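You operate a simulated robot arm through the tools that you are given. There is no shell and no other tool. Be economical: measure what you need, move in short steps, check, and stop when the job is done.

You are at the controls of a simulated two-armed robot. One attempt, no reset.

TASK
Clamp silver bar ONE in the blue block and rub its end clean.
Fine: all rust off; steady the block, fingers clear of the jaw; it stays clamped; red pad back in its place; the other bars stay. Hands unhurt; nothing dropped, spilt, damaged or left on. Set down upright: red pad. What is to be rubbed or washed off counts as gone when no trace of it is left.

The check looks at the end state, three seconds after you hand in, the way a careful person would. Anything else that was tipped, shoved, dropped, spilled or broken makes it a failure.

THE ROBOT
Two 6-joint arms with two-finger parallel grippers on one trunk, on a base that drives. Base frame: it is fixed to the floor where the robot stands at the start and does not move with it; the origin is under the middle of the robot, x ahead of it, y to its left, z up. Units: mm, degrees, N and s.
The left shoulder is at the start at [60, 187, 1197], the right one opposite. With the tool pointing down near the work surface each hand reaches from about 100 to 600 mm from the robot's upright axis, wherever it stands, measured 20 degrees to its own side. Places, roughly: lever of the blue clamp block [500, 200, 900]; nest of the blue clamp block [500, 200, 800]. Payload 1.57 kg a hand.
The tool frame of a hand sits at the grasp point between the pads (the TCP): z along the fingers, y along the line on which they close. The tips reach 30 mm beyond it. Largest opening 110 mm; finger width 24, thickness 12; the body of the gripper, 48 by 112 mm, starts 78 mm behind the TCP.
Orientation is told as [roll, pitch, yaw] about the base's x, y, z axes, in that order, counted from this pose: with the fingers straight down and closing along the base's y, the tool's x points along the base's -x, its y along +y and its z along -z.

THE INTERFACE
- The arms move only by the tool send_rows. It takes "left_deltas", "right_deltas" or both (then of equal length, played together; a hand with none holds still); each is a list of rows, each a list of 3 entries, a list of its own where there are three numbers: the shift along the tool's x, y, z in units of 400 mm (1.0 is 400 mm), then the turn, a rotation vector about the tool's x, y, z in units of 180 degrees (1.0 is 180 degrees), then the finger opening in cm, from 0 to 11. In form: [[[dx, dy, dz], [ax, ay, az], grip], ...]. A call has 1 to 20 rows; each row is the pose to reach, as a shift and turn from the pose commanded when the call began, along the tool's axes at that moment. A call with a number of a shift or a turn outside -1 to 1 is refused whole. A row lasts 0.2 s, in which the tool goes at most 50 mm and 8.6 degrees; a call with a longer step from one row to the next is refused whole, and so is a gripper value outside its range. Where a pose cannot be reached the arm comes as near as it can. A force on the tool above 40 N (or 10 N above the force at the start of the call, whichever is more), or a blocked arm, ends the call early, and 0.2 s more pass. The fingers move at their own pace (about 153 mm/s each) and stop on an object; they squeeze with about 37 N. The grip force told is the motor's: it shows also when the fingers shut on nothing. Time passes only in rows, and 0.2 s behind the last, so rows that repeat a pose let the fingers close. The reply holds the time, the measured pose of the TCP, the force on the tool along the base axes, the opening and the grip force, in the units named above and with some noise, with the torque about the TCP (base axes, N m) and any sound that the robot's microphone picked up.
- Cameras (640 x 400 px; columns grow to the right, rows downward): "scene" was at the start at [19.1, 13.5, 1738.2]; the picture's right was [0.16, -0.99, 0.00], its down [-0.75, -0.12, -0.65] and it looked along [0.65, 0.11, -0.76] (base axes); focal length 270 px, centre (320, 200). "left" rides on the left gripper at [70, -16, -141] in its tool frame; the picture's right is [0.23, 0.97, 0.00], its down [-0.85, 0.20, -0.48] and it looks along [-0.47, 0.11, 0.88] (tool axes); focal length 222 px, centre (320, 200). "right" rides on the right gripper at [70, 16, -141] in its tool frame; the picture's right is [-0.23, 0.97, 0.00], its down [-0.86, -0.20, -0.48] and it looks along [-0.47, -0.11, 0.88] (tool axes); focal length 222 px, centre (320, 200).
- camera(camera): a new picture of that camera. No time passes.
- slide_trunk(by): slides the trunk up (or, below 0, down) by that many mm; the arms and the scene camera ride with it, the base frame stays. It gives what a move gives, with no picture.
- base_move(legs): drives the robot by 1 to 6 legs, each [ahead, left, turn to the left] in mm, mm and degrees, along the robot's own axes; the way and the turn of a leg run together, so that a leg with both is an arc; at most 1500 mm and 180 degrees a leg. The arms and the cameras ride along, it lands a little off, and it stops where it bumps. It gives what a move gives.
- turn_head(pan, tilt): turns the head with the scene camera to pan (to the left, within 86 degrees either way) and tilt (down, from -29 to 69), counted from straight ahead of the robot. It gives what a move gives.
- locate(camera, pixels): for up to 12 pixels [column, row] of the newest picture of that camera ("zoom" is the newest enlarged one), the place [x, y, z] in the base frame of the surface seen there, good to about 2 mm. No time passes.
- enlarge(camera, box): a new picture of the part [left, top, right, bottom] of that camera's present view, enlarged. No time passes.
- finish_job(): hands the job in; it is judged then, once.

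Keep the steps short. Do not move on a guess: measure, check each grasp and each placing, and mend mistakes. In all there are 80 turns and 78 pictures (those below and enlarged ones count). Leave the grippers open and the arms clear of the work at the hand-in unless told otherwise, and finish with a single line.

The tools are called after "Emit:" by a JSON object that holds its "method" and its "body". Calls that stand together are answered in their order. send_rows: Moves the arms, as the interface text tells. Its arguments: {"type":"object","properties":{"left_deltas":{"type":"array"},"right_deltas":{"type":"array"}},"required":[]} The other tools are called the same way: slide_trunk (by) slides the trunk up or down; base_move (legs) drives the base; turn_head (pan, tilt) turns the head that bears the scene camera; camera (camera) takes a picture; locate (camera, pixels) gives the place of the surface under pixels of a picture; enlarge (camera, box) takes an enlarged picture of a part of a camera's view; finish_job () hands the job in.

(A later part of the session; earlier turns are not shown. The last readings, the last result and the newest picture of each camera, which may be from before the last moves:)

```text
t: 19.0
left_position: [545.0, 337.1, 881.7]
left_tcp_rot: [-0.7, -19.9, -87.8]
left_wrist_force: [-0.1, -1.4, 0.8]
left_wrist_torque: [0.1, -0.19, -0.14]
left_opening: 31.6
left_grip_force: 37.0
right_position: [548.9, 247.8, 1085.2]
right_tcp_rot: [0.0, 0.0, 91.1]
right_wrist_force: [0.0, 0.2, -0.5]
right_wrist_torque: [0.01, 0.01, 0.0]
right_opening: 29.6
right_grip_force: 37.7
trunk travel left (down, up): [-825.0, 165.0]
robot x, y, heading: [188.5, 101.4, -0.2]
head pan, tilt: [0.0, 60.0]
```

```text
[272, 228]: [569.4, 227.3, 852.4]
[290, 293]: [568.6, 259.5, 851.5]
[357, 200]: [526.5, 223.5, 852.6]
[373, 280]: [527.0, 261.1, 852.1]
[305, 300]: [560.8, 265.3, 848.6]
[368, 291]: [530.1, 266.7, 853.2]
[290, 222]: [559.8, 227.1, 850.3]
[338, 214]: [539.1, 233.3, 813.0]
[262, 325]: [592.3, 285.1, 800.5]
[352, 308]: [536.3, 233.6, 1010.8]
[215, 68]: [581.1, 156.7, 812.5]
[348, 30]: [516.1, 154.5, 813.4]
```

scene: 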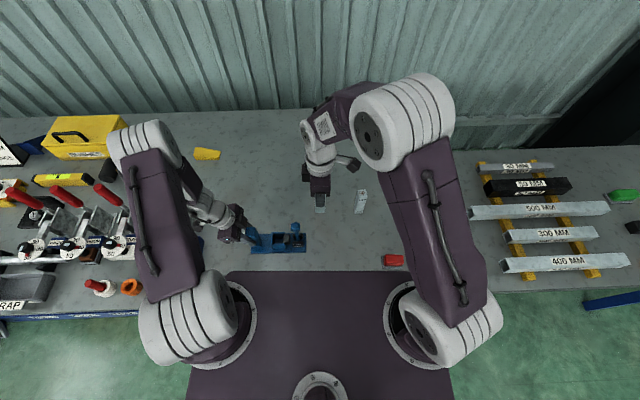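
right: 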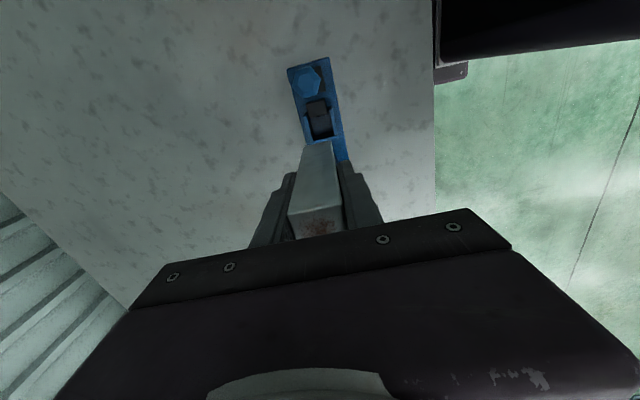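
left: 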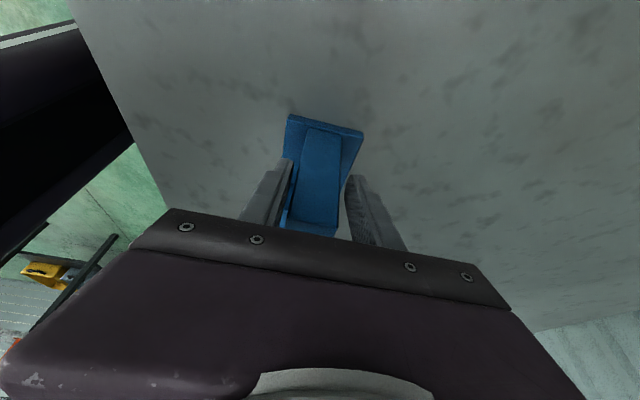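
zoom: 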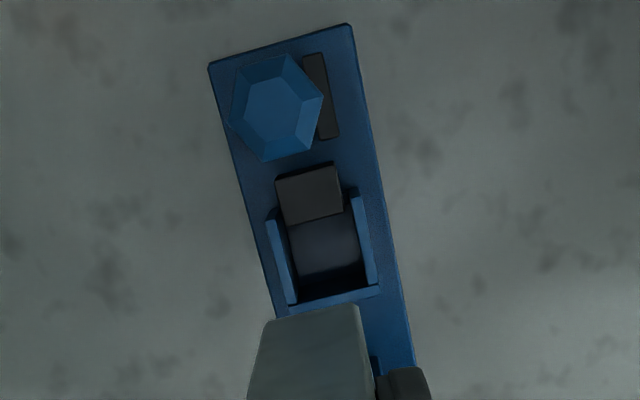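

Nest centre ≈(548,246.3), nearly square to base. I descend to just above the walls (bar bottom ≈860) with a 1 mm correction, then check.

Emit:
{"method": "send_rows", "body": {"right_deltas": [[[0.0037, 0.0023, 0.07], [0, 0, 0], 0], [[0.0037, 0.0023, 0.15], [0, 0, 0], 0], [[0.0037, 0.0023, 0.23], [0, 0, 0], 0], [[0.0037, 0.0023, 0.3], [0, 0, 0], 0], [[0.0037, 0.0023, 0.35], [0, 0, 0], 0], [[0.0037, 0.0023, 0.35], [0, 0, 0], 0]]}}

Emit:
{"method": "enlarge", "body": {"camera": "scene", "box": [240, 200, 320, 260]}}

Emit:
{"method": "enlarge", "body": {"camera": "right", "box": [260, 80, 380, 200]}}

```text
t: 20.4
left_position: [545.0, 336.5, 882.1]
left_tcp_rot: [-0.7, -20.0, -87.7]
left_wrist_force: [-1.0, -1.5, 1.0]
left_wrist_torque: [0.07, -0.1, -0.14]
left_opening: 31.9
left_grip_force: 37.0
right_position: [548.3, 246.7, 944.9]
right_tcp_rot: [0.2, 0.1, 90.9]
right_wrist_force: [0.4, 0.0, -1.4]
right_wrist_torque: [-0.01, -0.03, -0.05]
right_opening: 29.5
right_grip_force: 37.2
trunk travel left (down, up): [-825.0, 165.0]
robot x, y, heading: [187.1, 99.8, 0.2]
head pan, tilt: [0.0, 60.0]
```

```text
6.67 times, centred on (280, 230) of scene
```

zoom: 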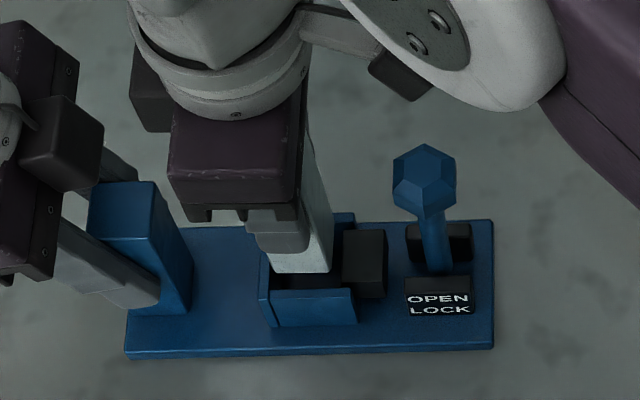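

```text
3.33 times, centred on (320, 140) of right
```

zoom: 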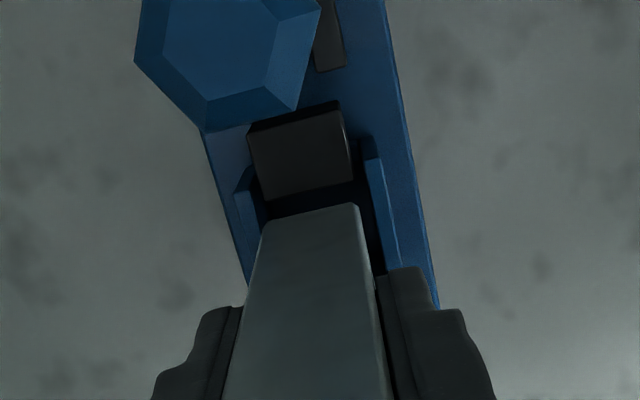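

In the right view the bar looks closer to the back wall. I locate bar bottom corners and the wall tops.

Emit:
{"method": "locate", "body": {"camera": "zoom", "pixels": [[268, 232], [354, 212], [310, 225], [245, 205], [249, 240], [372, 165], [386, 245], [377, 200], [256, 205], [345, 180], [262, 195], [242, 225]]}}

```text
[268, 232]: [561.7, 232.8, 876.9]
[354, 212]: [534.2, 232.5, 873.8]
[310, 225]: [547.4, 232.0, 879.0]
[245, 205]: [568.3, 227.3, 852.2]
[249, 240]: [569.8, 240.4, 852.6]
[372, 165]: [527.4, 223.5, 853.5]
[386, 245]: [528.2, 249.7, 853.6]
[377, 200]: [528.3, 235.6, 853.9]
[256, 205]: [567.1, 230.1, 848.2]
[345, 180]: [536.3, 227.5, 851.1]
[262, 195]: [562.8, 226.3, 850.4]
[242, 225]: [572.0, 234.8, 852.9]
```

Bar spans x 533–562.7, y 232–262; walls inside ≈530.4–566.8 and jaw 227.5 / wall 265: centred within about 1 mm. Lower slowly into the nest.

Emit:
{"method": "send_rows", "body": {"right_deltas": [[[0, 0, 0.02], [0, 0, 0], 0], [[0, 0, 0.04], [0, 0, 0], 0], [[0, 0, 0.06], [0, 0, 0], 0], [[0, 0, 0.08], [0, 0, 0], 0], [[0, 0, 0.1], [0, 0, 0], 0], [[0, 0, 0.111], [0, 0, 0], 0], [[0, 0, 0.117], [0, 0, 0], 0], [[0, 0, 0.12], [0, 0, 0], 0], [[0, 0, 0.12], [0, 0, 0], 0]]}}

Emit:
{"method": "enlarge", "body": {"camera": "scene", "box": [240, 200, 320, 260]}}

```text
t: 22.4
left_position: [544.7, 336.7, 882.7]
left_tcp_rot: [-0.8, -20.1, -87.7]
left_wrist_force: [-0.9, -1.3, 1.4]
left_wrist_torque: [0.01, -0.15, -0.16]
left_opening: 31.9
left_grip_force: 37.1
right_position: [547.7, 246.2, 898.5]
right_tcp_rot: [-0.1, 0.0, 91.1]
right_wrist_force: [1.2, 0.3, -1.3]
right_wrist_torque: [-0.02, 0.02, -0.02]
right_opening: 29.5
right_grip_force: 36.6
trunk travel left (down, up): [-825.0, 165.0]
robot x, y, heading: [190.5, 100.0, 0.4]
head pan, tilt: [0.0, 60.0]
```

```text
6.67 times, centred on (280, 230) of scene
```

zoom: 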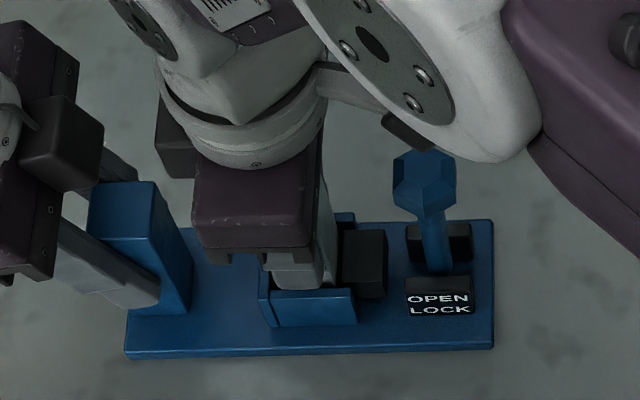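

In the nest, no contact yet. Lower a few mm more in 1 mm steps until touch.

Emit:
{"method": "send_rows", "body": {"right_deltas": [[[0, 0, 0.0025], [0, 0, 0], 0], [[0, 0, 0.005], [0, 0, 0], 0], [[0, 0, 0.0065], [0, 0, 0], 0], [[0, 0, 0.0065], [0, 0, 0], 0]]}}

```text
t: 23.4
left_position: [544.6, 336.6, 882.9]
left_tcp_rot: [-0.7, -19.9, -87.8]
left_wrist_force: [2.7, -1.0, -13.2]
left_wrist_torque: [0.13, -0.99, 0.19]
left_opening: 32.0
left_grip_force: 37.2
right_position: [549.2, 246.2, 893.4]
right_tcp_rot: [-0.1, -0.2, 90.9]
right_wrist_force: [-2.0, -0.1, 24.7]
right_wrist_torque: [0.12, 0.65, 0.01]
right_opening: 30.0
right_grip_force: 36.6
trunk travel left (down, up): [-825.0, 165.0]
robot x, y, heading: [187.8, 99.5, 0.4]
head pan, tilt: [0.0, 60.0]
```

The bar is seated (25 N down). I ease up slightly, open the fingers to 60, and look.

Emit:
{"method": "send_rows", "body": {"right_deltas": [[[0, 0, -0.003], [0, 0, 0], 0], [[0, 0, -0.003], [0, 0, 0], 4], [[0, 0, -0.003], [0, 0, 0], 6], [[0, 0, -0.003], [0, 0, 0], 6]]}}

Emit:
{"method": "camera", "body": {"camera": "right"}}

```text
t: 24.4
left_position: [544.0, 336.0, 882.8]
left_tcp_rot: [-0.7, -20.1, -87.7]
left_wrist_force: [-2.1, -1.7, 0.3]
left_wrist_torque: [0.49, -0.05, 0.0]
left_opening: 32.0
left_grip_force: 37.1
right_position: [547.4, 246.6, 896.2]
right_tcp_rot: [0.0, -0.1, 91.0]
right_wrist_force: [-0.2, -0.3, -0.3]
right_wrist_torque: [-0.02, -0.02, 0.03]
right_opening: 59.8
right_grip_force: 0.1
trunk travel left (down, up): [-825.0, 165.0]
robot x, y, heading: [188.3, 99.9, 0.1]
head pan, tilt: [0.0, 60.0]
```

```text
40 pictures are left
```

right: 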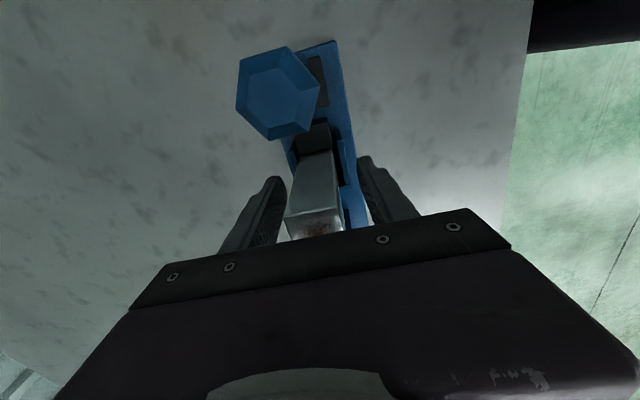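

Bar stands free in the nest. I raise the hand straight up, then move above the lever knob.

Emit:
{"method": "send_rows", "body": {"right_deltas": [[[0, 0, -0.08], [0, 0, 0], 6], [[0, 0, -0.18], [0, 0, 0], 6], [[0, 0, -0.28], [0, 0, 0], 6], [[0, 0, -0.36], [0, 0, 0], 7], [[0.08, 0, -0.36], [0, 0, 0], 7], [[0.1675, 0, -0.36], [0, 0, 0], 7], [[0.1675, 0, -0.36], [0, 0, 0], 7]]}}

Emit:
{"method": "camera", "body": {"camera": "right"}}

Emit:
{"method": "enlarge", "body": {"camera": "scene", "box": [240, 200, 320, 260]}}

```text
t: 26.0
left_position: [544.2, 336.3, 883.1]
left_tcp_rot: [-0.7, -20.0, -87.8]
left_wrist_force: [-0.8, 0.0, -0.1]
left_wrist_torque: [-0.21, -0.19, -0.11]
left_opening: 31.7
left_grip_force: 37.5
right_position: [549.6, 177.5, 1040.4]
right_tcp_rot: [0.0, 0.0, 91.0]
right_wrist_force: [0.6, 0.1, 0.1]
right_wrist_torque: [-0.03, 0.0, 0.0]
right_opening: 69.8
right_grip_force: 0.1
trunk travel left (down, up): [-825.0, 165.0]
robot x, y, heading: [188.3, 100.9, 0.1]
head pan, tilt: [0.0, 60.0]
```

```text
39 pictures are left
```

right: 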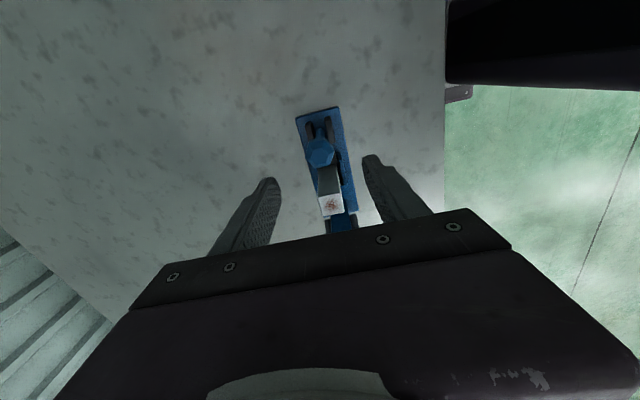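

```text
6.67 times, centred on (280, 230) of scene
```

zoom: 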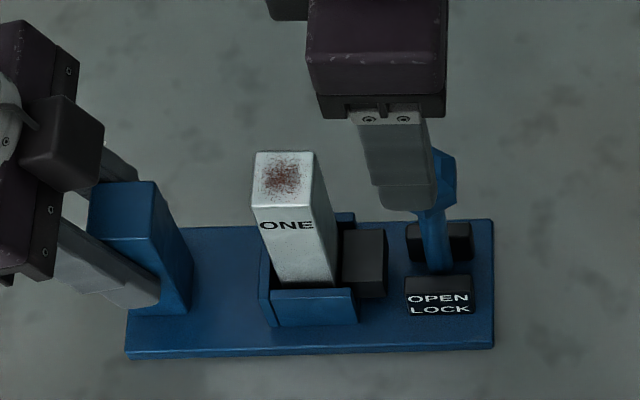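

Bar ONE stands upright in the nest, label facing forward. Locate the knob under the hand.

Emit:
{"method": "enlarge", "body": {"camera": "right", "box": [280, 95, 370, 220]}}

Emit:
{"method": "locate", "body": {"camera": "right", "pixels": [[320, 152], [310, 150], [331, 150], [321, 163], [319, 141], [332, 204], [323, 196], [340, 193]]}}

```text
3.20 times, centred on (325, 158) of right
```

zoom: 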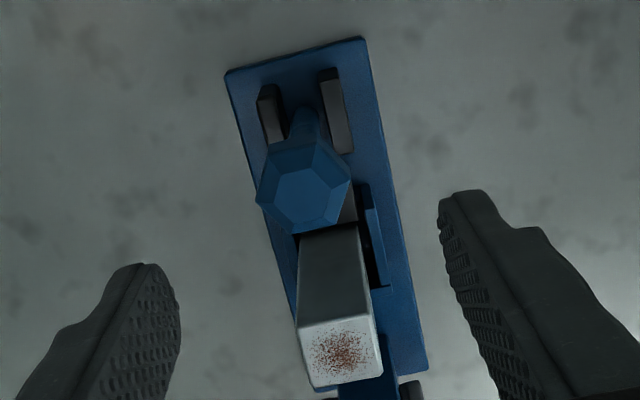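

```text
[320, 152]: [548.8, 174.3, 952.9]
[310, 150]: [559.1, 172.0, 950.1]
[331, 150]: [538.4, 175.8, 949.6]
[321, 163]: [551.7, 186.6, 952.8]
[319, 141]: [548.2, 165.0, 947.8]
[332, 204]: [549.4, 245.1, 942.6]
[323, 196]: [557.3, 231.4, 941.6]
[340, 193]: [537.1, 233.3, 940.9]
```

Knob centre ≈(549,176.5), top 953. I descend around it and close gently along x.

Emit:
{"method": "send_rows", "body": {"right_deltas": [[[0.002, 0, 0.09], [0, 0, 0], 7], [[0.002, 0, 0.18], [0, 0, 0], 7], [[0.002, 0, 0.243], [0, 0, 0], 7], [[0.002, 0, 0.243], [0, 0, 0], 4], [[0.002, 0, 0.243], [0, 0, 0], 2], [[0.002, 0, 0.243], [0, 0, 0], 0], [[0.002, 0, 0.243], [0, 0, 0], 0]]}}

```text
t: 27.6
left_position: [545.0, 336.0, 882.7]
left_tcp_rot: [-0.7, -20.0, -87.8]
left_wrist_force: [-2.9, 0.0, 5.9]
left_wrist_torque: [-0.23, -0.41, -0.46]
left_opening: 31.8
left_grip_force: 37.1
right_position: [549.0, 177.6, 942.4]
right_tcp_rot: [0.0, 0.0, 91.0]
right_wrist_force: [4.9, 1.5, 0.6]
right_wrist_torque: [0.09, -0.11, -0.03]
right_opening: 32.7
right_grip_force: 36.8
trunk travel left (down, up): [-825.0, 165.0]
robot x, y, heading: [185.9, 99.7, -0.1]
head pan, tilt: [0.0, 60.0]
```

Knob gripped (32.7 mm). Test the lever: swing 8° toward -y (away from the bar) along its arc and read the forces.

Emit:
{"method": "send_rows", "body": {"right_deltas": [[[0.0187, 0, 0.0007], [0, -0.0222, 0], 0], [[0.0372, 0, 0.0026], [0, -0.0444, 0], 0], [[0.0372, 0, 0.0026], [0, -0.0444, 0], 0]]}}

Emit:
{"method": "enlarge", "body": {"camera": "scene", "box": [240, 200, 320, 260]}}

```text
t: 28.4
left_position: [544.7, 334.9, 883.0]
left_tcp_rot: [-0.7, -20.1, -87.6]
left_wrist_force: [1.8, -10.1, 1.8]
left_wrist_torque: [-0.03, -0.21, 0.07]
left_opening: 31.8
left_grip_force: 36.9
right_position: [551.1, 162.8, 941.7]
right_tcp_rot: [-0.1, -8.1, 91.0]
right_wrist_force: [-1.4, 9.5, 0.0]
right_wrist_torque: [1.04, 0.1, 0.06]
right_opening: 32.7
right_grip_force: 36.8
trunk travel left (down, up): [-825.0, 165.0]
robot x, y, heading: [187.4, 103.2, 0.3]
head pan, tilt: [0.0, 60.0]
```

```text
6.67 times, centred on (280, 230) of scene
```

zoom: 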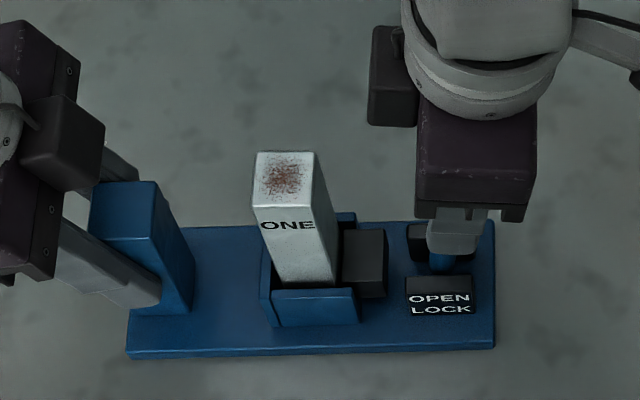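

The lever follows with about 10 N. Continue another 16° along the arc.

Emit:
{"method": "send_rows", "body": {"right_deltas": [[[0.0187, 0, 0.0007], [0, -0.0222, 0], 0], [[0.0372, 0, 0.0026], [0, -0.0444, 0], 0], [[0.0556, 0, 0.0059], [0, -0.0667, 0], 0], [[0.0737, 0, 0.0104], [0, -0.0889, 0], 0], [[0.0737, 0, 0.0104], [0, -0.0889, 0], 0]]}}

Emit:
{"method": "enlarge", "body": {"camera": "scene", "box": [240, 200, 320, 260]}}

```text
t: 29.6
left_position: [544.2, 336.9, 881.6]
left_tcp_rot: [-0.6, -20.1, -87.7]
left_wrist_force: [1.0, -5.8, -0.8]
left_wrist_torque: [0.21, -0.38, -0.3]
left_opening: 31.8
left_grip_force: 37.2
right_position: [549.9, 133.8, 934.1]
right_tcp_rot: [0.2, -24.0, 91.0]
right_wrist_force: [-1.6, 4.1, 6.2]
right_wrist_torque: [0.61, 0.21, 0.3]
right_opening: 32.6
right_grip_force: 37.2
right hand out of reach, approached as far as the arm can: row 1, 2, 3
trunk travel left (down, up): [-825.0, 165.0]
robot x, y, heading: [188.1, 102.2, 0.1]
head pan, tilt: [0.0, 60.0]
```

```text
6.67 times, centred on (280, 230) of scene
```

zoom: 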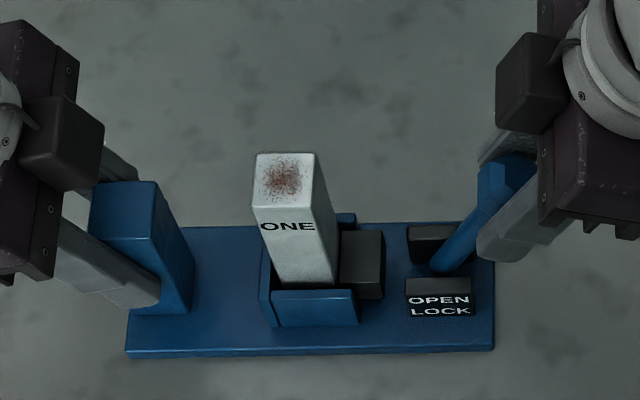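

The lever leans right and the black jaw is moving toward the bar. Continue another 24°.

Emit:
{"method": "send_rows", "body": {"right_deltas": [[[0.0187, 0, 0.0007], [0, -0.0222, 0], 0], [[0.0372, 0, 0.0026], [0, -0.0444, 0], 0], [[0.0556, 0, 0.0059], [0, -0.0667, 0], 0], [[0.0737, 0, 0.0104], [0, -0.0889, 0], 0], [[0.0915, 0, 0.0162], [0, -0.1111, 0], 0], [[0.1088, 0, 0.0231], [0, -0.1333, 0], 0], [[0.1088, 0, 0.0231], [0, -0.1333, 0], 0]]}}

Emit:
{"method": "enlarge", "body": {"camera": "scene", "box": [240, 200, 320, 260]}}

```text
t: 31.2
left_position: [543.5, 335.5, 883.0]
left_tcp_rot: [-0.7, -20.1, -87.8]
left_wrist_force: [7.1, -8.8, 0.3]
left_wrist_torque: [0.47, -0.05, 1.33]
left_opening: 35.6
left_grip_force: 37.1
right_position: [588.3, 99.3, 911.3]
right_tcp_rot: [0.4, -48.1, 90.8]
right_wrist_force: [-10.1, 6.6, 6.7]
right_wrist_torque: [1.04, 0.48, 0.32]
right_opening: 33.3
right_grip_force: 37.2
right hand out of reach, approached as far as the arm can: row 2, 3, 4, 5, 6, 7
trunk travel left (down, up): [-825.0, 165.0]
robot x, y, heading: [184.5, 102.1, 0.2]
head pan, tilt: [0.0, 60.0]
```

```text
6.67 times, centred on (280, 230) of scene
```

zoom: 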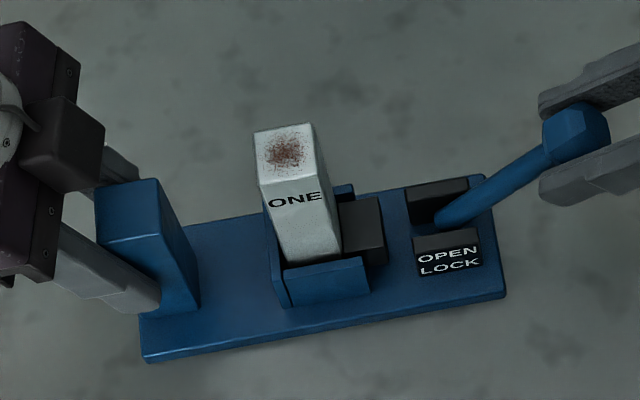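

The right wrist ran out of reach and dragged the lever forward, turning the block about 12°. I'll release the knob now and check.

Emit:
{"method": "send_rows", "body": {"right_deltas": [[[0, 0, 0], [0, 0, 0], 5], [[0, 0, 0], [0, 0, 0], 8], [[0, 0, 0], [0, 0, 0], 8]]}}

Emit:
{"method": "camera", "body": {"camera": "scene"}}

```text
t: 32.0
left_position: [543.9, 337.4, 882.6]
left_tcp_rot: [-0.8, -20.0, -87.8]
left_wrist_force: [1.6, 1.7, 1.6]
left_wrist_torque: [0.18, -0.25, 0.67]
left_opening: 32.7
left_grip_force: 37.3
right_position: [588.1, 98.5, 909.6]
right_tcp_rot: [0.5, -47.9, 90.8]
right_wrist_force: [-1.1, -1.4, -0.2]
right_wrist_torque: [-0.02, 0.01, 0.04]
right_opening: 81.7
right_grip_force: 0.5
trunk travel left (down, up): [-825.0, 165.0]
robot x, y, heading: [189.3, 98.1, 0.3]
head pan, tilt: [0.0, 60.0]
```

```text
33 pictures are left
```

scene: 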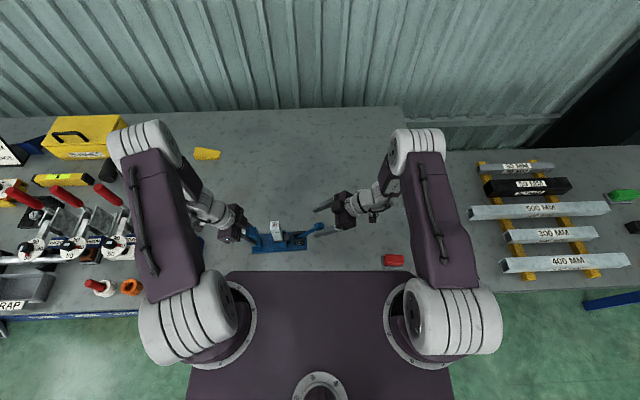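

The block already turned back mostly. Raise the right hand straight up 110 mm, then untilt it.

Emit:
{"method": "send_rows", "body": {"right_deltas": [[[-0.09, 0, -0.081], [0, 0, 0], 8], [[-0.18, 0, -0.162], [0, 0, 0], 8], [[-0.205, 0, -0.184], [0, 0.0444, 0], 8], [[-0.205, 0, -0.184], [0, 0.0889, 0], 8], [[-0.205, 0, -0.184], [0, 0.1333, 0], 8], [[-0.205, 0, -0.184], [0, 0.1778, 0], 8], [[-0.205, 0, -0.184], [0, 0.2222, 0], 8], [[-0.205, 0, -0.184], [0, 0.2667, 0], 5], [[-0.205, 0, -0.184], [0, 0.2667, 0], 0], [[-0.205, 0, -0.184], [0, 0.2667, 0], 0]]}}

Emit:
{"method": "enlarge", "body": {"camera": "scene", "box": [230, 200, 350, 275]}}

Emit:
{"method": "locate", "body": {"camera": "zoom", "pixels": [[450, 160], [480, 150], [240, 115], [90, 290], [420, 250], [410, 165], [320, 195], [345, 200], [250, 120], [215, 110]]}}

```text
t: 34.2
left_position: [545.2, 336.4, 882.1]
left_tcp_rot: [-0.6, -20.0, -87.7]
left_wrist_force: [0.0, 0.8, -3.3]
left_wrist_torque: [0.24, -0.08, 0.02]
left_opening: 31.9
left_grip_force: 37.0
right_position: [587.4, 100.1, 1020.0]
right_tcp_rot: [-0.1, 0.2, 91.0]
right_wrist_force: [-0.3, 0.8, 0.7]
right_wrist_torque: [0.0, -0.01, 0.01]
right_opening: 0.0
right_grip_force: 21.3
trunk travel left (down, up): [-825.0, 165.0]
robot x, y, heading: [188.2, 102.3, 0.2]
head pan, tilt: [0.0, 60.0]
```

```text
5.33 times, centred on (290, 238) of scene
```

zoom: 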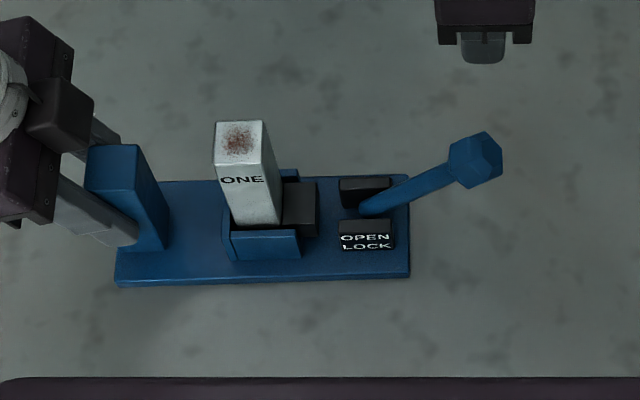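

```text
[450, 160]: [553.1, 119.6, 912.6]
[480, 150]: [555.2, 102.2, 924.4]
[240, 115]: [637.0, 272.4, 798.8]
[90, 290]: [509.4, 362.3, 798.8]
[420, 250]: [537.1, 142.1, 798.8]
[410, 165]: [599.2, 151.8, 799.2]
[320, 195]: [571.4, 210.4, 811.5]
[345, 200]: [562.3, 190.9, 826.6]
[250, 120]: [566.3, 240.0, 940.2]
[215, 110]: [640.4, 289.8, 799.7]
```

The block swung back to its old alignment; the lever now stands at ~45°, knob at (554,102,~912). With closed fingers I move above the knob to push it down.

Emit:
{"method": "send_rows", "body": {"right_deltas": [[[0.01, 0.04, 0], [0, 0, 0], 0], [[0.015, 0.084, 0], [0, 0, 0], 0], [[0.015, 0.084, 0.07], [0, 0, 0], 0], [[0.015, 0.084, 0.14], [0, 0, 0], 0], [[0.015, 0.084, 0.14], [0, 0, 0], 0]]}}

Emit:
{"method": "enlarge", "body": {"camera": "scene", "box": [230, 200, 350, 275]}}

```text
t: 35.4
left_position: [544.5, 336.4, 881.9]
left_tcp_rot: [-0.8, -20.1, -87.7]
left_wrist_force: [-0.2, 0.4, -3.4]
left_wrist_torque: [0.3, -0.07, -0.04]
left_opening: 31.7
left_grip_force: 37.0
right_position: [554.9, 93.0, 962.5]
right_tcp_rot: [0.1, 0.0, 91.0]
right_wrist_force: [-0.3, 0.4, -0.5]
right_wrist_torque: [0.01, -0.02, -0.02]
right_opening: 0.0
right_grip_force: 21.5
trunk travel left (down, up): [-825.0, 165.0]
robot x, y, heading: [190.2, 101.7, 0.3]
head pan, tilt: [0.0, 60.0]
```

```text
5.33 times, centred on (290, 238) of scene
```

zoom: 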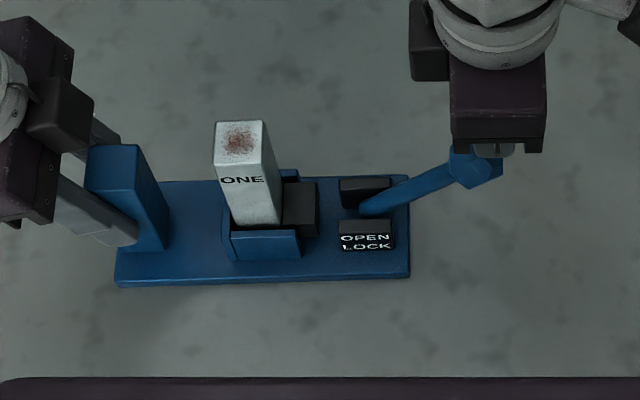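

The tips are directly above the knob. Push down 45 mm in small steps, drifting outward with the arc.

Emit:
{"method": "send_rows", "body": {"right_deltas": [[[0.003, 0, 0.02], [0, 0, 0], 0], [[0.008, 0, 0.04], [0, 0, 0], 0], [[0.015, 0, 0.06], [0, 0, 0], 0], [[0.02, 0, 0.08], [0, 0, 0], 0], [[0.025, 0, 0.1], [0, 0, 0], 0], [[0.03, 0, 0.115], [0, 0, 0], 0], [[0.03, 0, 0.115], [0, 0, 0], 0]]}}

Emit:
{"method": "enlarge", "body": {"camera": "scene", "box": [230, 200, 350, 275]}}

```text
t: 37.0
left_position: [543.6, 336.8, 882.7]
left_tcp_rot: [-0.6, -20.1, -87.8]
left_wrist_force: [0.3, 1.6, 0.4]
left_wrist_torque: [-0.63, -0.32, 0.14]
left_opening: 31.7
left_grip_force: 37.0
right_position: [554.7, 81.1, 918.1]
right_tcp_rot: [0.0, 0.1, 90.9]
right_wrist_force: [-0.5, -0.2, -0.8]
right_wrist_torque: [-0.01, 0.0, 0.0]
right_opening: 0.2
right_grip_force: 21.4
trunk travel left (down, up): [-825.0, 165.0]
robot x, y, heading: [189.5, 98.2, 0.2]
head pan, tilt: [0.0, 60.0]
```

```text
5.33 times, centred on (290, 238) of scene
```

zoom: 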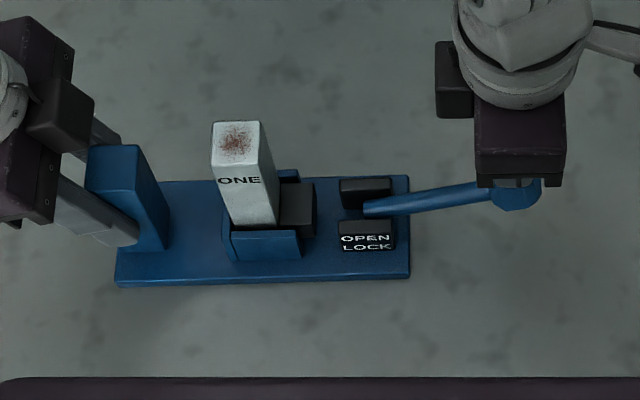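

The jaw moved further and the bar shifted to the wall; the force now is zero. Locate the knob and push further.

Emit:
{"method": "locate", "body": {"camera": "zoom", "pixels": [[520, 200], [535, 185], [515, 208], [440, 200], [380, 207], [300, 190]]}}

Emit:
{"method": "send_rows", "body": {"right_deltas": [[[0.002, 0, 0.015], [0, 0, 0], 0], [[0.003, 0, 0.03], [0, 0, 0], 0], [[0.004, 0, 0.045], [0, 0, 0], 0], [[0.005, 0, 0.06], [0, 0, 0], 0], [[0.005, 0, 0.06], [0, 0, 0], 0]]}}

Emit:
{"method": "enlarge", "body": {"camera": "scene", "box": [230, 200, 350, 275]}}

```text
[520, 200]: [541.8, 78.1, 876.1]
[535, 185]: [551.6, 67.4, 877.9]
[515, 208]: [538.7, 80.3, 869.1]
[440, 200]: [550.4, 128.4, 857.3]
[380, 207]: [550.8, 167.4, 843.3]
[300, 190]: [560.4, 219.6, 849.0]
```

```text
t: 37.5
left_position: [543.9, 335.2, 885.0]
left_tcp_rot: [-0.1, -19.8, -88.0]
left_wrist_force: [0.2, -3.6, 6.3]
left_wrist_torque: [-0.07, -1.18, 0.21]
left_opening: 32.2
left_grip_force: 37.1
right_position: [553.6, 79.1, 915.0]
right_tcp_rot: [-0.4, -0.2, 90.9]
right_wrist_force: [-5.2, -7.2, 34.1]
right_wrist_torque: [-0.42, 0.16, -0.12]
right_opening: 0.0
right_grip_force: 20.9
trunk travel left (down, up): [-825.0, 165.0]
robot x, y, heading: [187.9, 98.9, 0.1]
head pan, tilt: [0.0, 60.0]
stopped in row 2 (right hand): the force on the tool passed its limit (the readings are from after the stop); the commanded pose is now the measured one
```

```text
5.33 times, centred on (290, 238) of scene
```

zoom: 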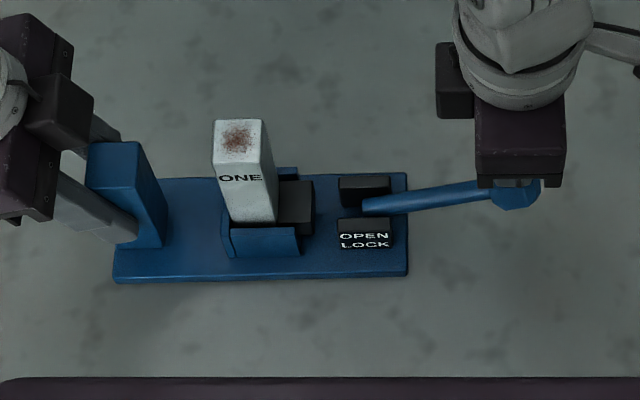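

A firm stop at ~75° — the lever's end. I lift the right hand off and check the lever stays down and that the bar is pinched.

Emit:
{"method": "send_rows", "body": {"right_deltas": [[[0, 0, -0.02], [0, 0, 0], 0], [[0, 0, -0.1], [0, 0, 0], 0], [[0, 0, -0.22], [0, 0, 0], 0], [[0, 0, -0.33], [0, 0, 0], 0], [[0, 0, -0.33], [0, 0, 0], 0]]}}

Emit:
{"method": "camera", "body": {"camera": "right"}}

Emit:
{"method": "enlarge", "body": {"camera": "scene", "box": [230, 200, 350, 275]}}

Emit:
{"method": "locate", "body": {"camera": "zoom", "pixels": [[520, 195], [250, 125], [225, 125], [240, 140], [296, 200], [300, 190], [115, 275], [405, 270], [285, 176], [285, 235], [265, 235], [240, 135]]}}

```text
t: 38.7
left_position: [546.3, 336.9, 882.0]
left_tcp_rot: [-0.4, -19.9, -87.9]
left_wrist_force: [-1.6, 0.4, -4.6]
left_wrist_torque: [0.14, 0.02, -0.17]
left_opening: 31.7
left_grip_force: 36.6
right_position: [554.4, 82.8, 1043.4]
right_tcp_rot: [-0.3, 0.0, 91.0]
right_wrist_force: [-0.1, 0.5, -0.2]
right_wrist_torque: [0.01, 0.01, -0.02]
right_opening: 0.0
right_grip_force: 21.6
trunk travel left (down, up): [-825.0, 165.0]
robot x, y, heading: [188.9, 102.6, 0.4]
head pan, tilt: [0.0, 60.0]
```

```text
28 pictures are left
```

right: 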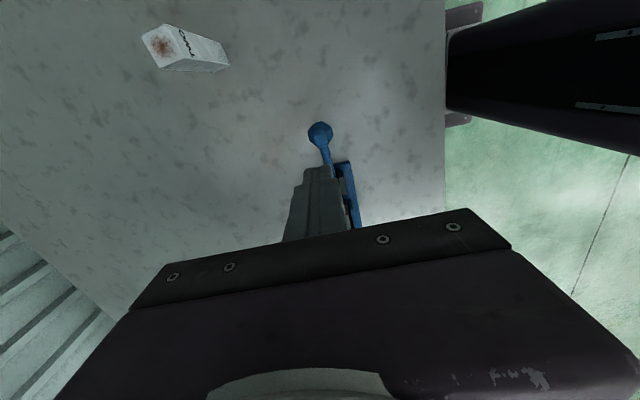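

```text
5.33 times, centred on (290, 238) of scene
```

zoom: 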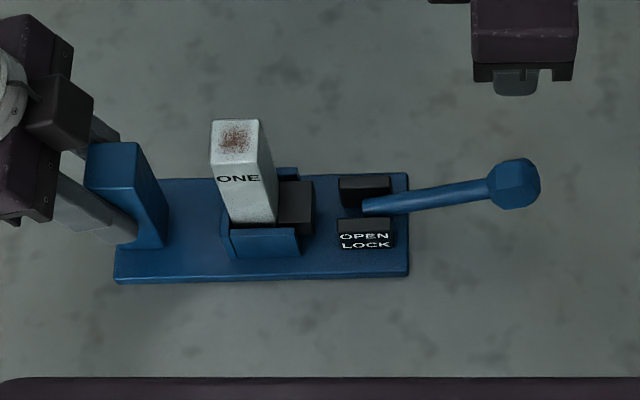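

```text
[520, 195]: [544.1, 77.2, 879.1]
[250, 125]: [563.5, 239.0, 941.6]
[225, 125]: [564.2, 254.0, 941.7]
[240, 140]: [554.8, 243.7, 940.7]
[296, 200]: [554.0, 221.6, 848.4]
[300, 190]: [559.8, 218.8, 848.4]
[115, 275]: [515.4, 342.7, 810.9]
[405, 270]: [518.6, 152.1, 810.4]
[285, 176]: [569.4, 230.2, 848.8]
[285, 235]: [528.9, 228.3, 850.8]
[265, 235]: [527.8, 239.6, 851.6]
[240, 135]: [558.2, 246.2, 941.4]
```

The lever stays down, bar top is level at z 941. Now fetch the red pad: move the right hand above it at (478,-143), fingers opening.

Emit:
{"method": "send_rows", "body": {"right_deltas": [[[0.06, 0.02, 0], [0, 0, 0], 0], [[0.15, 0.053, 0], [0, 0, 0], 3], [[0.25, 0.089, 0], [0, 0, 0], 6], [[0.35, 0.124, 0], [0, 0, 0], 8], [[0.45, 0.16, 0], [0, 0, 0], 8], [[0.53, 0.188, 0.03], [0, 0, 0], 8], [[0.56, 0.2, 0.08], [0, 0, 0], 8], [[0.56, 0.2, 0.08], [0, 0, 0], 8]]}}

Emit:
{"method": "camera", "body": {"camera": "right"}}

```text
t: 40.5
left_position: [546.7, 337.5, 883.6]
left_tcp_rot: [-0.4, -20.0, -87.8]
left_wrist_force: [0.2, 0.6, -7.0]
left_wrist_torque: [0.56, 0.02, -0.02]
left_opening: 31.8
left_grip_force: 36.6
right_position: [479.4, -144.1, 1011.5]
right_tcp_rot: [-0.2, 0.0, 91.0]
right_wrist_force: [0.3, 0.4, 0.1]
right_wrist_torque: [-0.01, 0.04, -0.02]
right_opening: 79.8
right_grip_force: 0.0
trunk travel left (down, up): [-825.0, 165.0]
robot x, y, heading: [193.2, 98.6, 0.3]
head pan, tilt: [0.0, 60.0]
```

```text
26 pictures are left
```

right: 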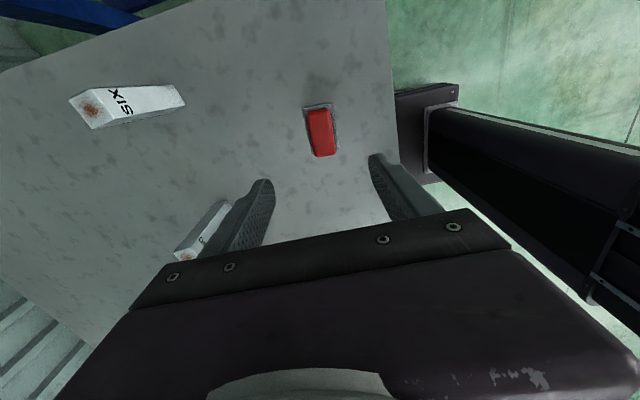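

Emit:
{"method": "enlarge", "body": {"camera": "right", "box": [280, 90, 360, 170]}}

Emit:
{"method": "locate", "body": {"camera": "right", "pixels": [[321, 132], [311, 112], [329, 110], [335, 152], [317, 156], [320, 112], [306, 112], [337, 140]]}}

```text
5.00 times, centred on (320, 130) of right
```

zoom: 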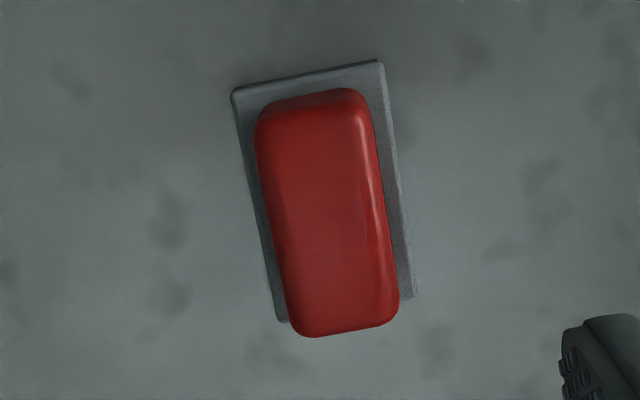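

```text
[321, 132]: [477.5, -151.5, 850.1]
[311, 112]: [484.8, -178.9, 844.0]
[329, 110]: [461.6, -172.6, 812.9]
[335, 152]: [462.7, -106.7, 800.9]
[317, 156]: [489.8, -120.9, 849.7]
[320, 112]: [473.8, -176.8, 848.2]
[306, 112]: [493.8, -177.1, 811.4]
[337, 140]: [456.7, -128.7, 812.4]
```

I locate pad top edges and the tray corners in the zoom.

Emit:
{"method": "locate", "body": {"camera": "zoom", "pixels": [[262, 125], [368, 110], [392, 300], [292, 318], [312, 104], [340, 325], [276, 220], [382, 205], [237, 95], [380, 65], [410, 295], [280, 318]]}}

```text
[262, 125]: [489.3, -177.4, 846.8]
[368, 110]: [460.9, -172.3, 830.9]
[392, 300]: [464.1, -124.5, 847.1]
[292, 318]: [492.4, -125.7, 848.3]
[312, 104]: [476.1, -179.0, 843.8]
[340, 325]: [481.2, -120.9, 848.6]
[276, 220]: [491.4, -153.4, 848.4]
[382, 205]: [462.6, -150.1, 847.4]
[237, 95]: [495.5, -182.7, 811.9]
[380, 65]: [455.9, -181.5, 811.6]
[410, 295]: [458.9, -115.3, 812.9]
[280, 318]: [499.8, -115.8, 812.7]
```

Pad centre (477,-150), 30×58 mm, top 850, on tray at z 812, yaw ≈-3°. I turn to 87°, descend to TCP z 854, then close.

Emit:
{"method": "send_rows", "body": {"right_deltas": [[[0.0147, 0.006, 0.08], [0, 0, 0.0222], 8], [[0.0147, 0.006, 0.17], [0, 0, 0.0222], 8], [[0.0147, 0.006, 0.26], [0, 0, 0.0222], 8], [[0.0147, 0.006, 0.34], [0, 0, 0.0222], 7], [[0.0147, 0.006, 0.394], [0, 0, 0.0222], 6], [[0.0147, 0.006, 0.394], [0, 0, 0.0222], 4.5], [[0.0147, 0.006, 0.394], [0, 0, 0.0222], 4.5]]}}

Emit:
{"method": "camera", "body": {"camera": "right"}}

```text
t: 42.1
left_position: [546.9, 336.4, 883.0]
left_tcp_rot: [-0.6, -19.9, -87.9]
left_wrist_force: [0.2, 0.9, -6.3]
left_wrist_torque: [0.6, 0.02, 0.03]
left_opening: 31.8
left_grip_force: 37.1
right_position: [478.5, -148.9, 854.3]
right_tcp_rot: [-0.3, 0.0, 87.1]
right_wrist_force: [0.4, 0.0, 0.2]
right_wrist_torque: [-0.01, 0.01, 0.03]
right_opening: 45.0
right_grip_force: 0.2
trunk travel left (down, up): [-825.0, 165.0]
robot x, y, heading: [190.4, 99.4, -0.1]
head pan, tilt: [0.0, 60.0]
```

```text
24 pictures are left
```

right: 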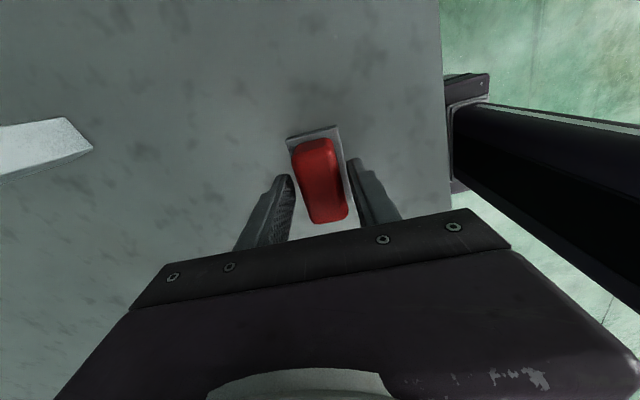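

Pad lies between fingers. Nudge 1 mm to -x and close.

Emit:
{"method": "send_rows", "body": {"right_deltas": [[[0, 0.0025, 0], [0, 0, 0], 4], [[0, 0.0025, 0], [0, 0, 0], 3], [[0, 0.0025, 0], [0, 0, 0], 0], [[0, 0.0025, 0], [0, 0, 0], 0], [[0, 0.0025, -0.02], [0, 0, 0], 0], [[0, 0.0025, -0.1], [0, 0, 0], 0], [[0, 0.0025, -0.2], [0, 0, 0], 0], [[0, 0.0025, -0.3], [0, 0, 0], 0], [[0, 0.0025, -0.4], [0, 0, 0], 0], [[0, 0.0025, -0.4], [0, 0, 0], 0]]}}

Emit:
{"method": "camera", "body": {"camera": "right"}}

```text
t: 44.3
left_position: [547.3, 336.6, 882.9]
left_tcp_rot: [-0.5, -19.9, -88.0]
left_wrist_force: [0.4, -0.1, -6.1]
left_wrist_torque: [0.55, 0.03, -0.01]
left_opening: 31.6
left_grip_force: 37.0
right_position: [477.3, -150.0, 1014.6]
right_tcp_rot: [-0.2, 0.1, 87.0]
right_wrist_force: [-1.1, 0.4, 0.2]
right_wrist_torque: [-0.03, 0.01, -0.05]
right_opening: 0.0
right_grip_force: 21.4
trunk travel left (down, up): [-825.0, 165.0]
robot x, y, heading: [187.9, 101.0, 0.0]
head pan, tilt: [0.0, 60.0]
```

```text
23 pictures are left
```

right: 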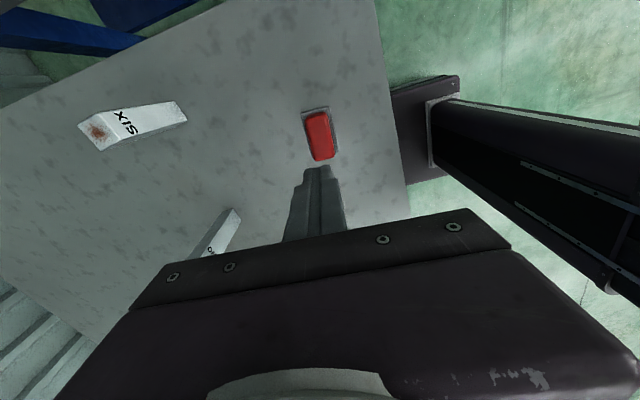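

The pad slipped out; it still appears on its tray. I check its position before regripping deeper.

Emit:
{"method": "enlarge", "body": {"camera": "right", "box": [280, 90, 360, 170]}}

Emit:
{"method": "locate", "body": {"camera": "zoom", "pixels": [[220, 130], [310, 115], [345, 305], [265, 335], [235, 210], [330, 200], [280, 120], [300, 330], [165, 105], [335, 70], [380, 300], [270, 230]]}}

```text
5.00 times, centred on (320, 130) of right
```

zoom: 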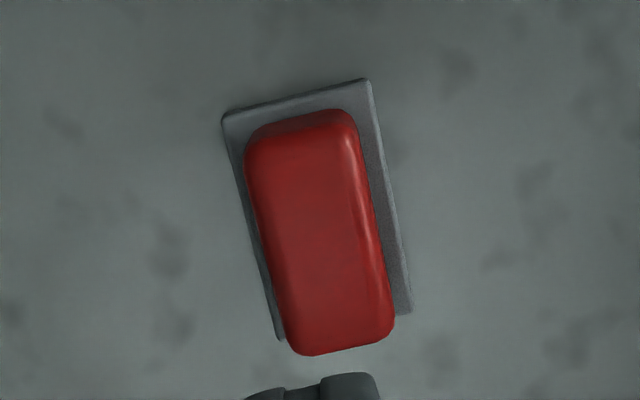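

```text
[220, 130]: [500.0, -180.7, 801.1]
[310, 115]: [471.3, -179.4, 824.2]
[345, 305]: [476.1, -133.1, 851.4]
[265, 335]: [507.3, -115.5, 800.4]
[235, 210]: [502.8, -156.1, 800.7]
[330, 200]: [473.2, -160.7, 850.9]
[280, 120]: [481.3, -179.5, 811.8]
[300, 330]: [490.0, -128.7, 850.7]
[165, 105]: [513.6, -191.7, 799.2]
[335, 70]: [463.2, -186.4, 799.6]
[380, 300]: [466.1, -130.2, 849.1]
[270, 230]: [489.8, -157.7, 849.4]
```

The pad hasn't moved. Regrip deeper (TCP z 846, tips 4 mm over the tray) and read the grip before lifting.

Emit:
{"method": "send_rows", "body": {"right_deltas": [[[0, 0, 0.05], [0, 0, 0], 6], [[0, 0, 0.12], [0, 0, 0], 6], [[0, 0, 0.22], [0, 0, 0], 6], [[0, 0, 0.32], [0, 0, 0], 6], [[0, 0, 0.39], [0, 0, 0], 6], [[0, 0, 0.421], [0, 0, 0], 6], [[0, 0, 0.421], [0, 0, 0], 4], [[0, 0, 0.421], [0, 0, 0], 2], [[0, 0, 0.421], [0, 0, 0], 0], [[0, 0, 0.421], [0, 0, 0], 0]]}}

Emit:
{"method": "camera", "body": {"camera": "right"}}

```text
t: 46.5
left_position: [546.2, 337.2, 882.5]
left_tcp_rot: [-0.5, -19.9, -87.9]
left_wrist_force: [0.1, -0.3, -5.9]
left_wrist_torque: [0.36, -0.02, 0.02]
left_opening: 31.8
left_grip_force: 36.8
right_position: [477.5, -150.4, 845.4]
right_tcp_rot: [-0.2, -0.2, 87.0]
right_wrist_force: [0.5, 0.0, -0.6]
right_wrist_torque: [-0.02, 0.03, 0.0]
right_opening: 31.9
right_grip_force: 37.1
trunk travel left (down, up): [-825.0, 165.0]
robot x, y, heading: [189.1, 102.4, 0.2]
head pan, tilt: [0.0, 60.0]
```

```text
21 pictures are left
```

right: 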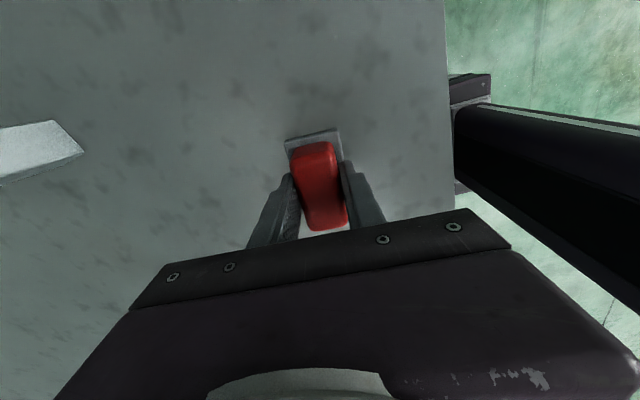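

Gripped: 31.9 mm, 37 N. Lift slowly 30 mm and check.

Emit:
{"method": "send_rows", "body": {"right_deltas": [[[0, 0, -0.01], [0, 0, 0], 0], [[0, 0, -0.025], [0, 0, 0], 0], [[0, 0, -0.05], [0, 0, 0], 0], [[0, 0, -0.075], [0, 0, 0], 0], [[0, 0, -0.075], [0, 0, 0], 0]]}}

Emit:
{"method": "camera", "body": {"camera": "right"}}

```text
t: 47.7
left_position: [546.5, 338.0, 881.9]
left_tcp_rot: [-0.4, -20.0, -87.9]
left_wrist_force: [0.5, 0.9, -4.7]
left_wrist_torque: [0.23, -0.04, 0.01]
left_opening: 31.8
left_grip_force: 37.4
right_position: [476.4, -148.9, 874.6]
right_tcp_rot: [-0.1, -0.2, 87.0]
right_wrist_force: [-0.4, -0.2, -2.7]
right_wrist_torque: [0.0, -0.01, 0.01]
right_opening: 31.8
right_grip_force: 36.5
trunk travel left (down, up): [-825.0, 165.0]
robot x, y, heading: [188.4, 101.0, 0.2]
head pan, tilt: [0.0, 60.0]
```

```text
20 pictures are left
```

right: 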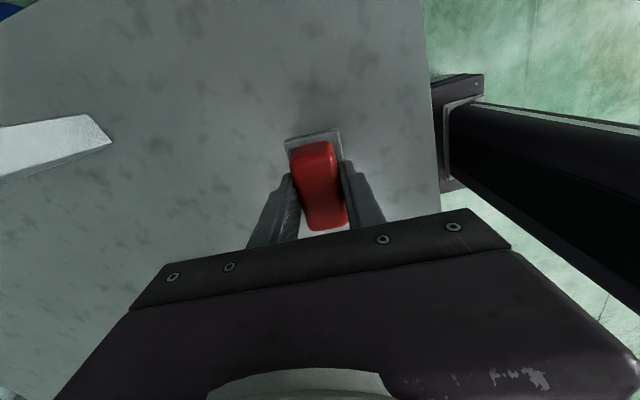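

The grey plate lifted with the red part — it's the pad's sole. I verify in the scene view.

Emit:
{"method": "enlarge", "body": {"camera": "scene", "box": [350, 225, 440, 281]}}

Emit:
{"method": "locate", "body": {"camera": "right", "pixels": [[288, 142], [336, 131], [312, 138], [318, 165], [265, 150], [345, 160]]}}

```text
7.11 times, centred on (395, 253) of scene
```

zoom: 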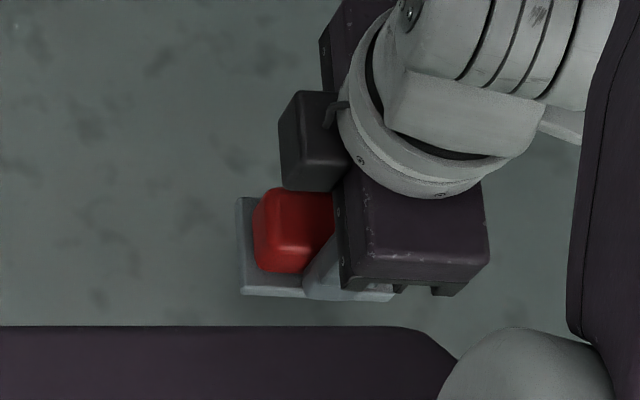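

```text
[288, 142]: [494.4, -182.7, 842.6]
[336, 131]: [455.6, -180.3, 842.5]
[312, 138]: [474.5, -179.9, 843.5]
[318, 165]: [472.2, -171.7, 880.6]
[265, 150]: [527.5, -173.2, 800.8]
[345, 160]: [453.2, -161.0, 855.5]
```

Confirmed: the pad with its grey sole is held, sole bottom 45 mm below the TCP; its place is TCP (477.3,-150.2,845.4), yaw 87. Now lift and carry it over the bar.

Emit:
{"method": "send_rows", "body": {"right_deltas": [[[0, 0, -0.1], [0, 0, 0], 0], [[0, 0, -0.21], [0, 0, 0], 0], [[0, 0, -0.32], [0, 0, 0], 0], [[0, 0, -0.4125], [0, 0, 0], 0], [[-0.07, -0.0089, -0.4125], [0, 0, 0], 0], [[-0.18, -0.023, -0.4125], [0, 0, 0], 0], [[-0.29, -0.037, -0.4125], [0, 0, 0], 0], [[-0.4, -0.051, -0.4125], [0, 0, 0], 0], [[-0.51, -0.065, -0.4125], [0, 0, 0], 0], [[-0.62, -0.079, -0.4125], [0, 0, 0], 0], [[-0.73, -0.0933, -0.4125], [0, 0, 0], 0], [[-0.83, -0.106, -0.4125], [0, 0, 0], 0], [[-0.92, -0.1176, -0.4125], [0, 0, 0], 0], [[-0.99, -0.1265, -0.4125], [0, 0, 0], 0], [[-0.99, -0.1265, -0.4125], [0, 0, 0], 0]]}}

Emit:
{"method": "enlarge", "body": {"camera": "scene", "box": [220, 190, 348, 270]}}

```text
t: 50.9
left_position: [545.5, 337.8, 883.0]
left_tcp_rot: [-0.5, -19.8, -87.9]
left_wrist_force: [0.3, 1.8, -3.8]
left_wrist_torque: [0.07, -0.14, 0.1]
left_opening: 32.1
left_grip_force: 37.2
right_position: [548.7, 242.2, 1041.6]
right_tcp_rot: [-0.3, -0.1, 87.0]
right_wrist_force: [-0.8, 0.4, -1.6]
right_wrist_torque: [0.01, 0.0, 0.01]
right_opening: 31.8
right_grip_force: 36.8
trunk travel left (down, up): [-825.0, 165.0]
robot x, y, heading: [188.9, 101.1, -0.2]
head pan, tilt: [0.0, 60.0]
```

```text
5.00 times, centred on (284, 230) of scene
```

zoom: 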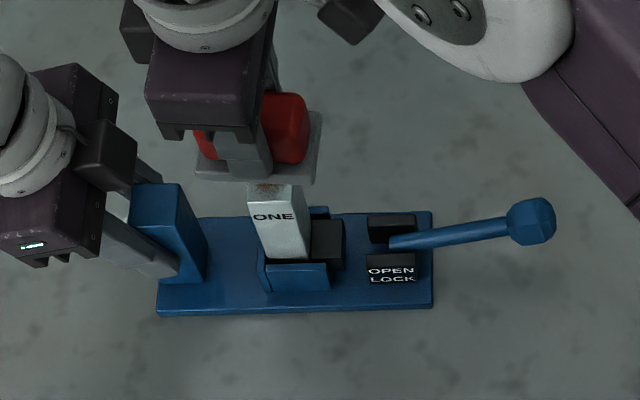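

Lower the pad to about the bar top and feel for contact.

Emit:
{"method": "send_rows", "body": {"right_deltas": [[[-0.0125, 0, 0.04], [0, 0, 0], 0], [[-0.0125, 0, 0.09], [0, 0, 0], 0], [[-0.0125, 0, 0.12], [0, 0, 0], 0], [[-0.0125, 0, 0.132], [0, 0, 0], 0], [[-0.0125, 0, 0.1375], [0, 0, 0], 0], [[-0.0125, 0, 0.1375], [0, 0, 0], 0]]}}

```text
t: 52.3
left_position: [547.0, 337.1, 883.1]
left_tcp_rot: [-0.4, -19.9, -87.9]
left_wrist_force: [2.0, 0.7, -15.7]
left_wrist_torque: [0.11, -0.52, 0.21]
left_opening: 32.1
left_grip_force: 36.9
right_position: [548.0, 247.4, 987.8]
right_tcp_rot: [-0.3, -0.1, 87.0]
right_wrist_force: [-1.6, -0.8, 18.0]
right_wrist_torque: [-0.1, 0.34, 0.03]
right_opening: 32.2
right_grip_force: 37.3
trunk travel left (down, up): [-825.0, 165.0]
robot x, y, heading: [188.8, 100.5, -0.0]
head pan, tilt: [0.0, 60.0]
```

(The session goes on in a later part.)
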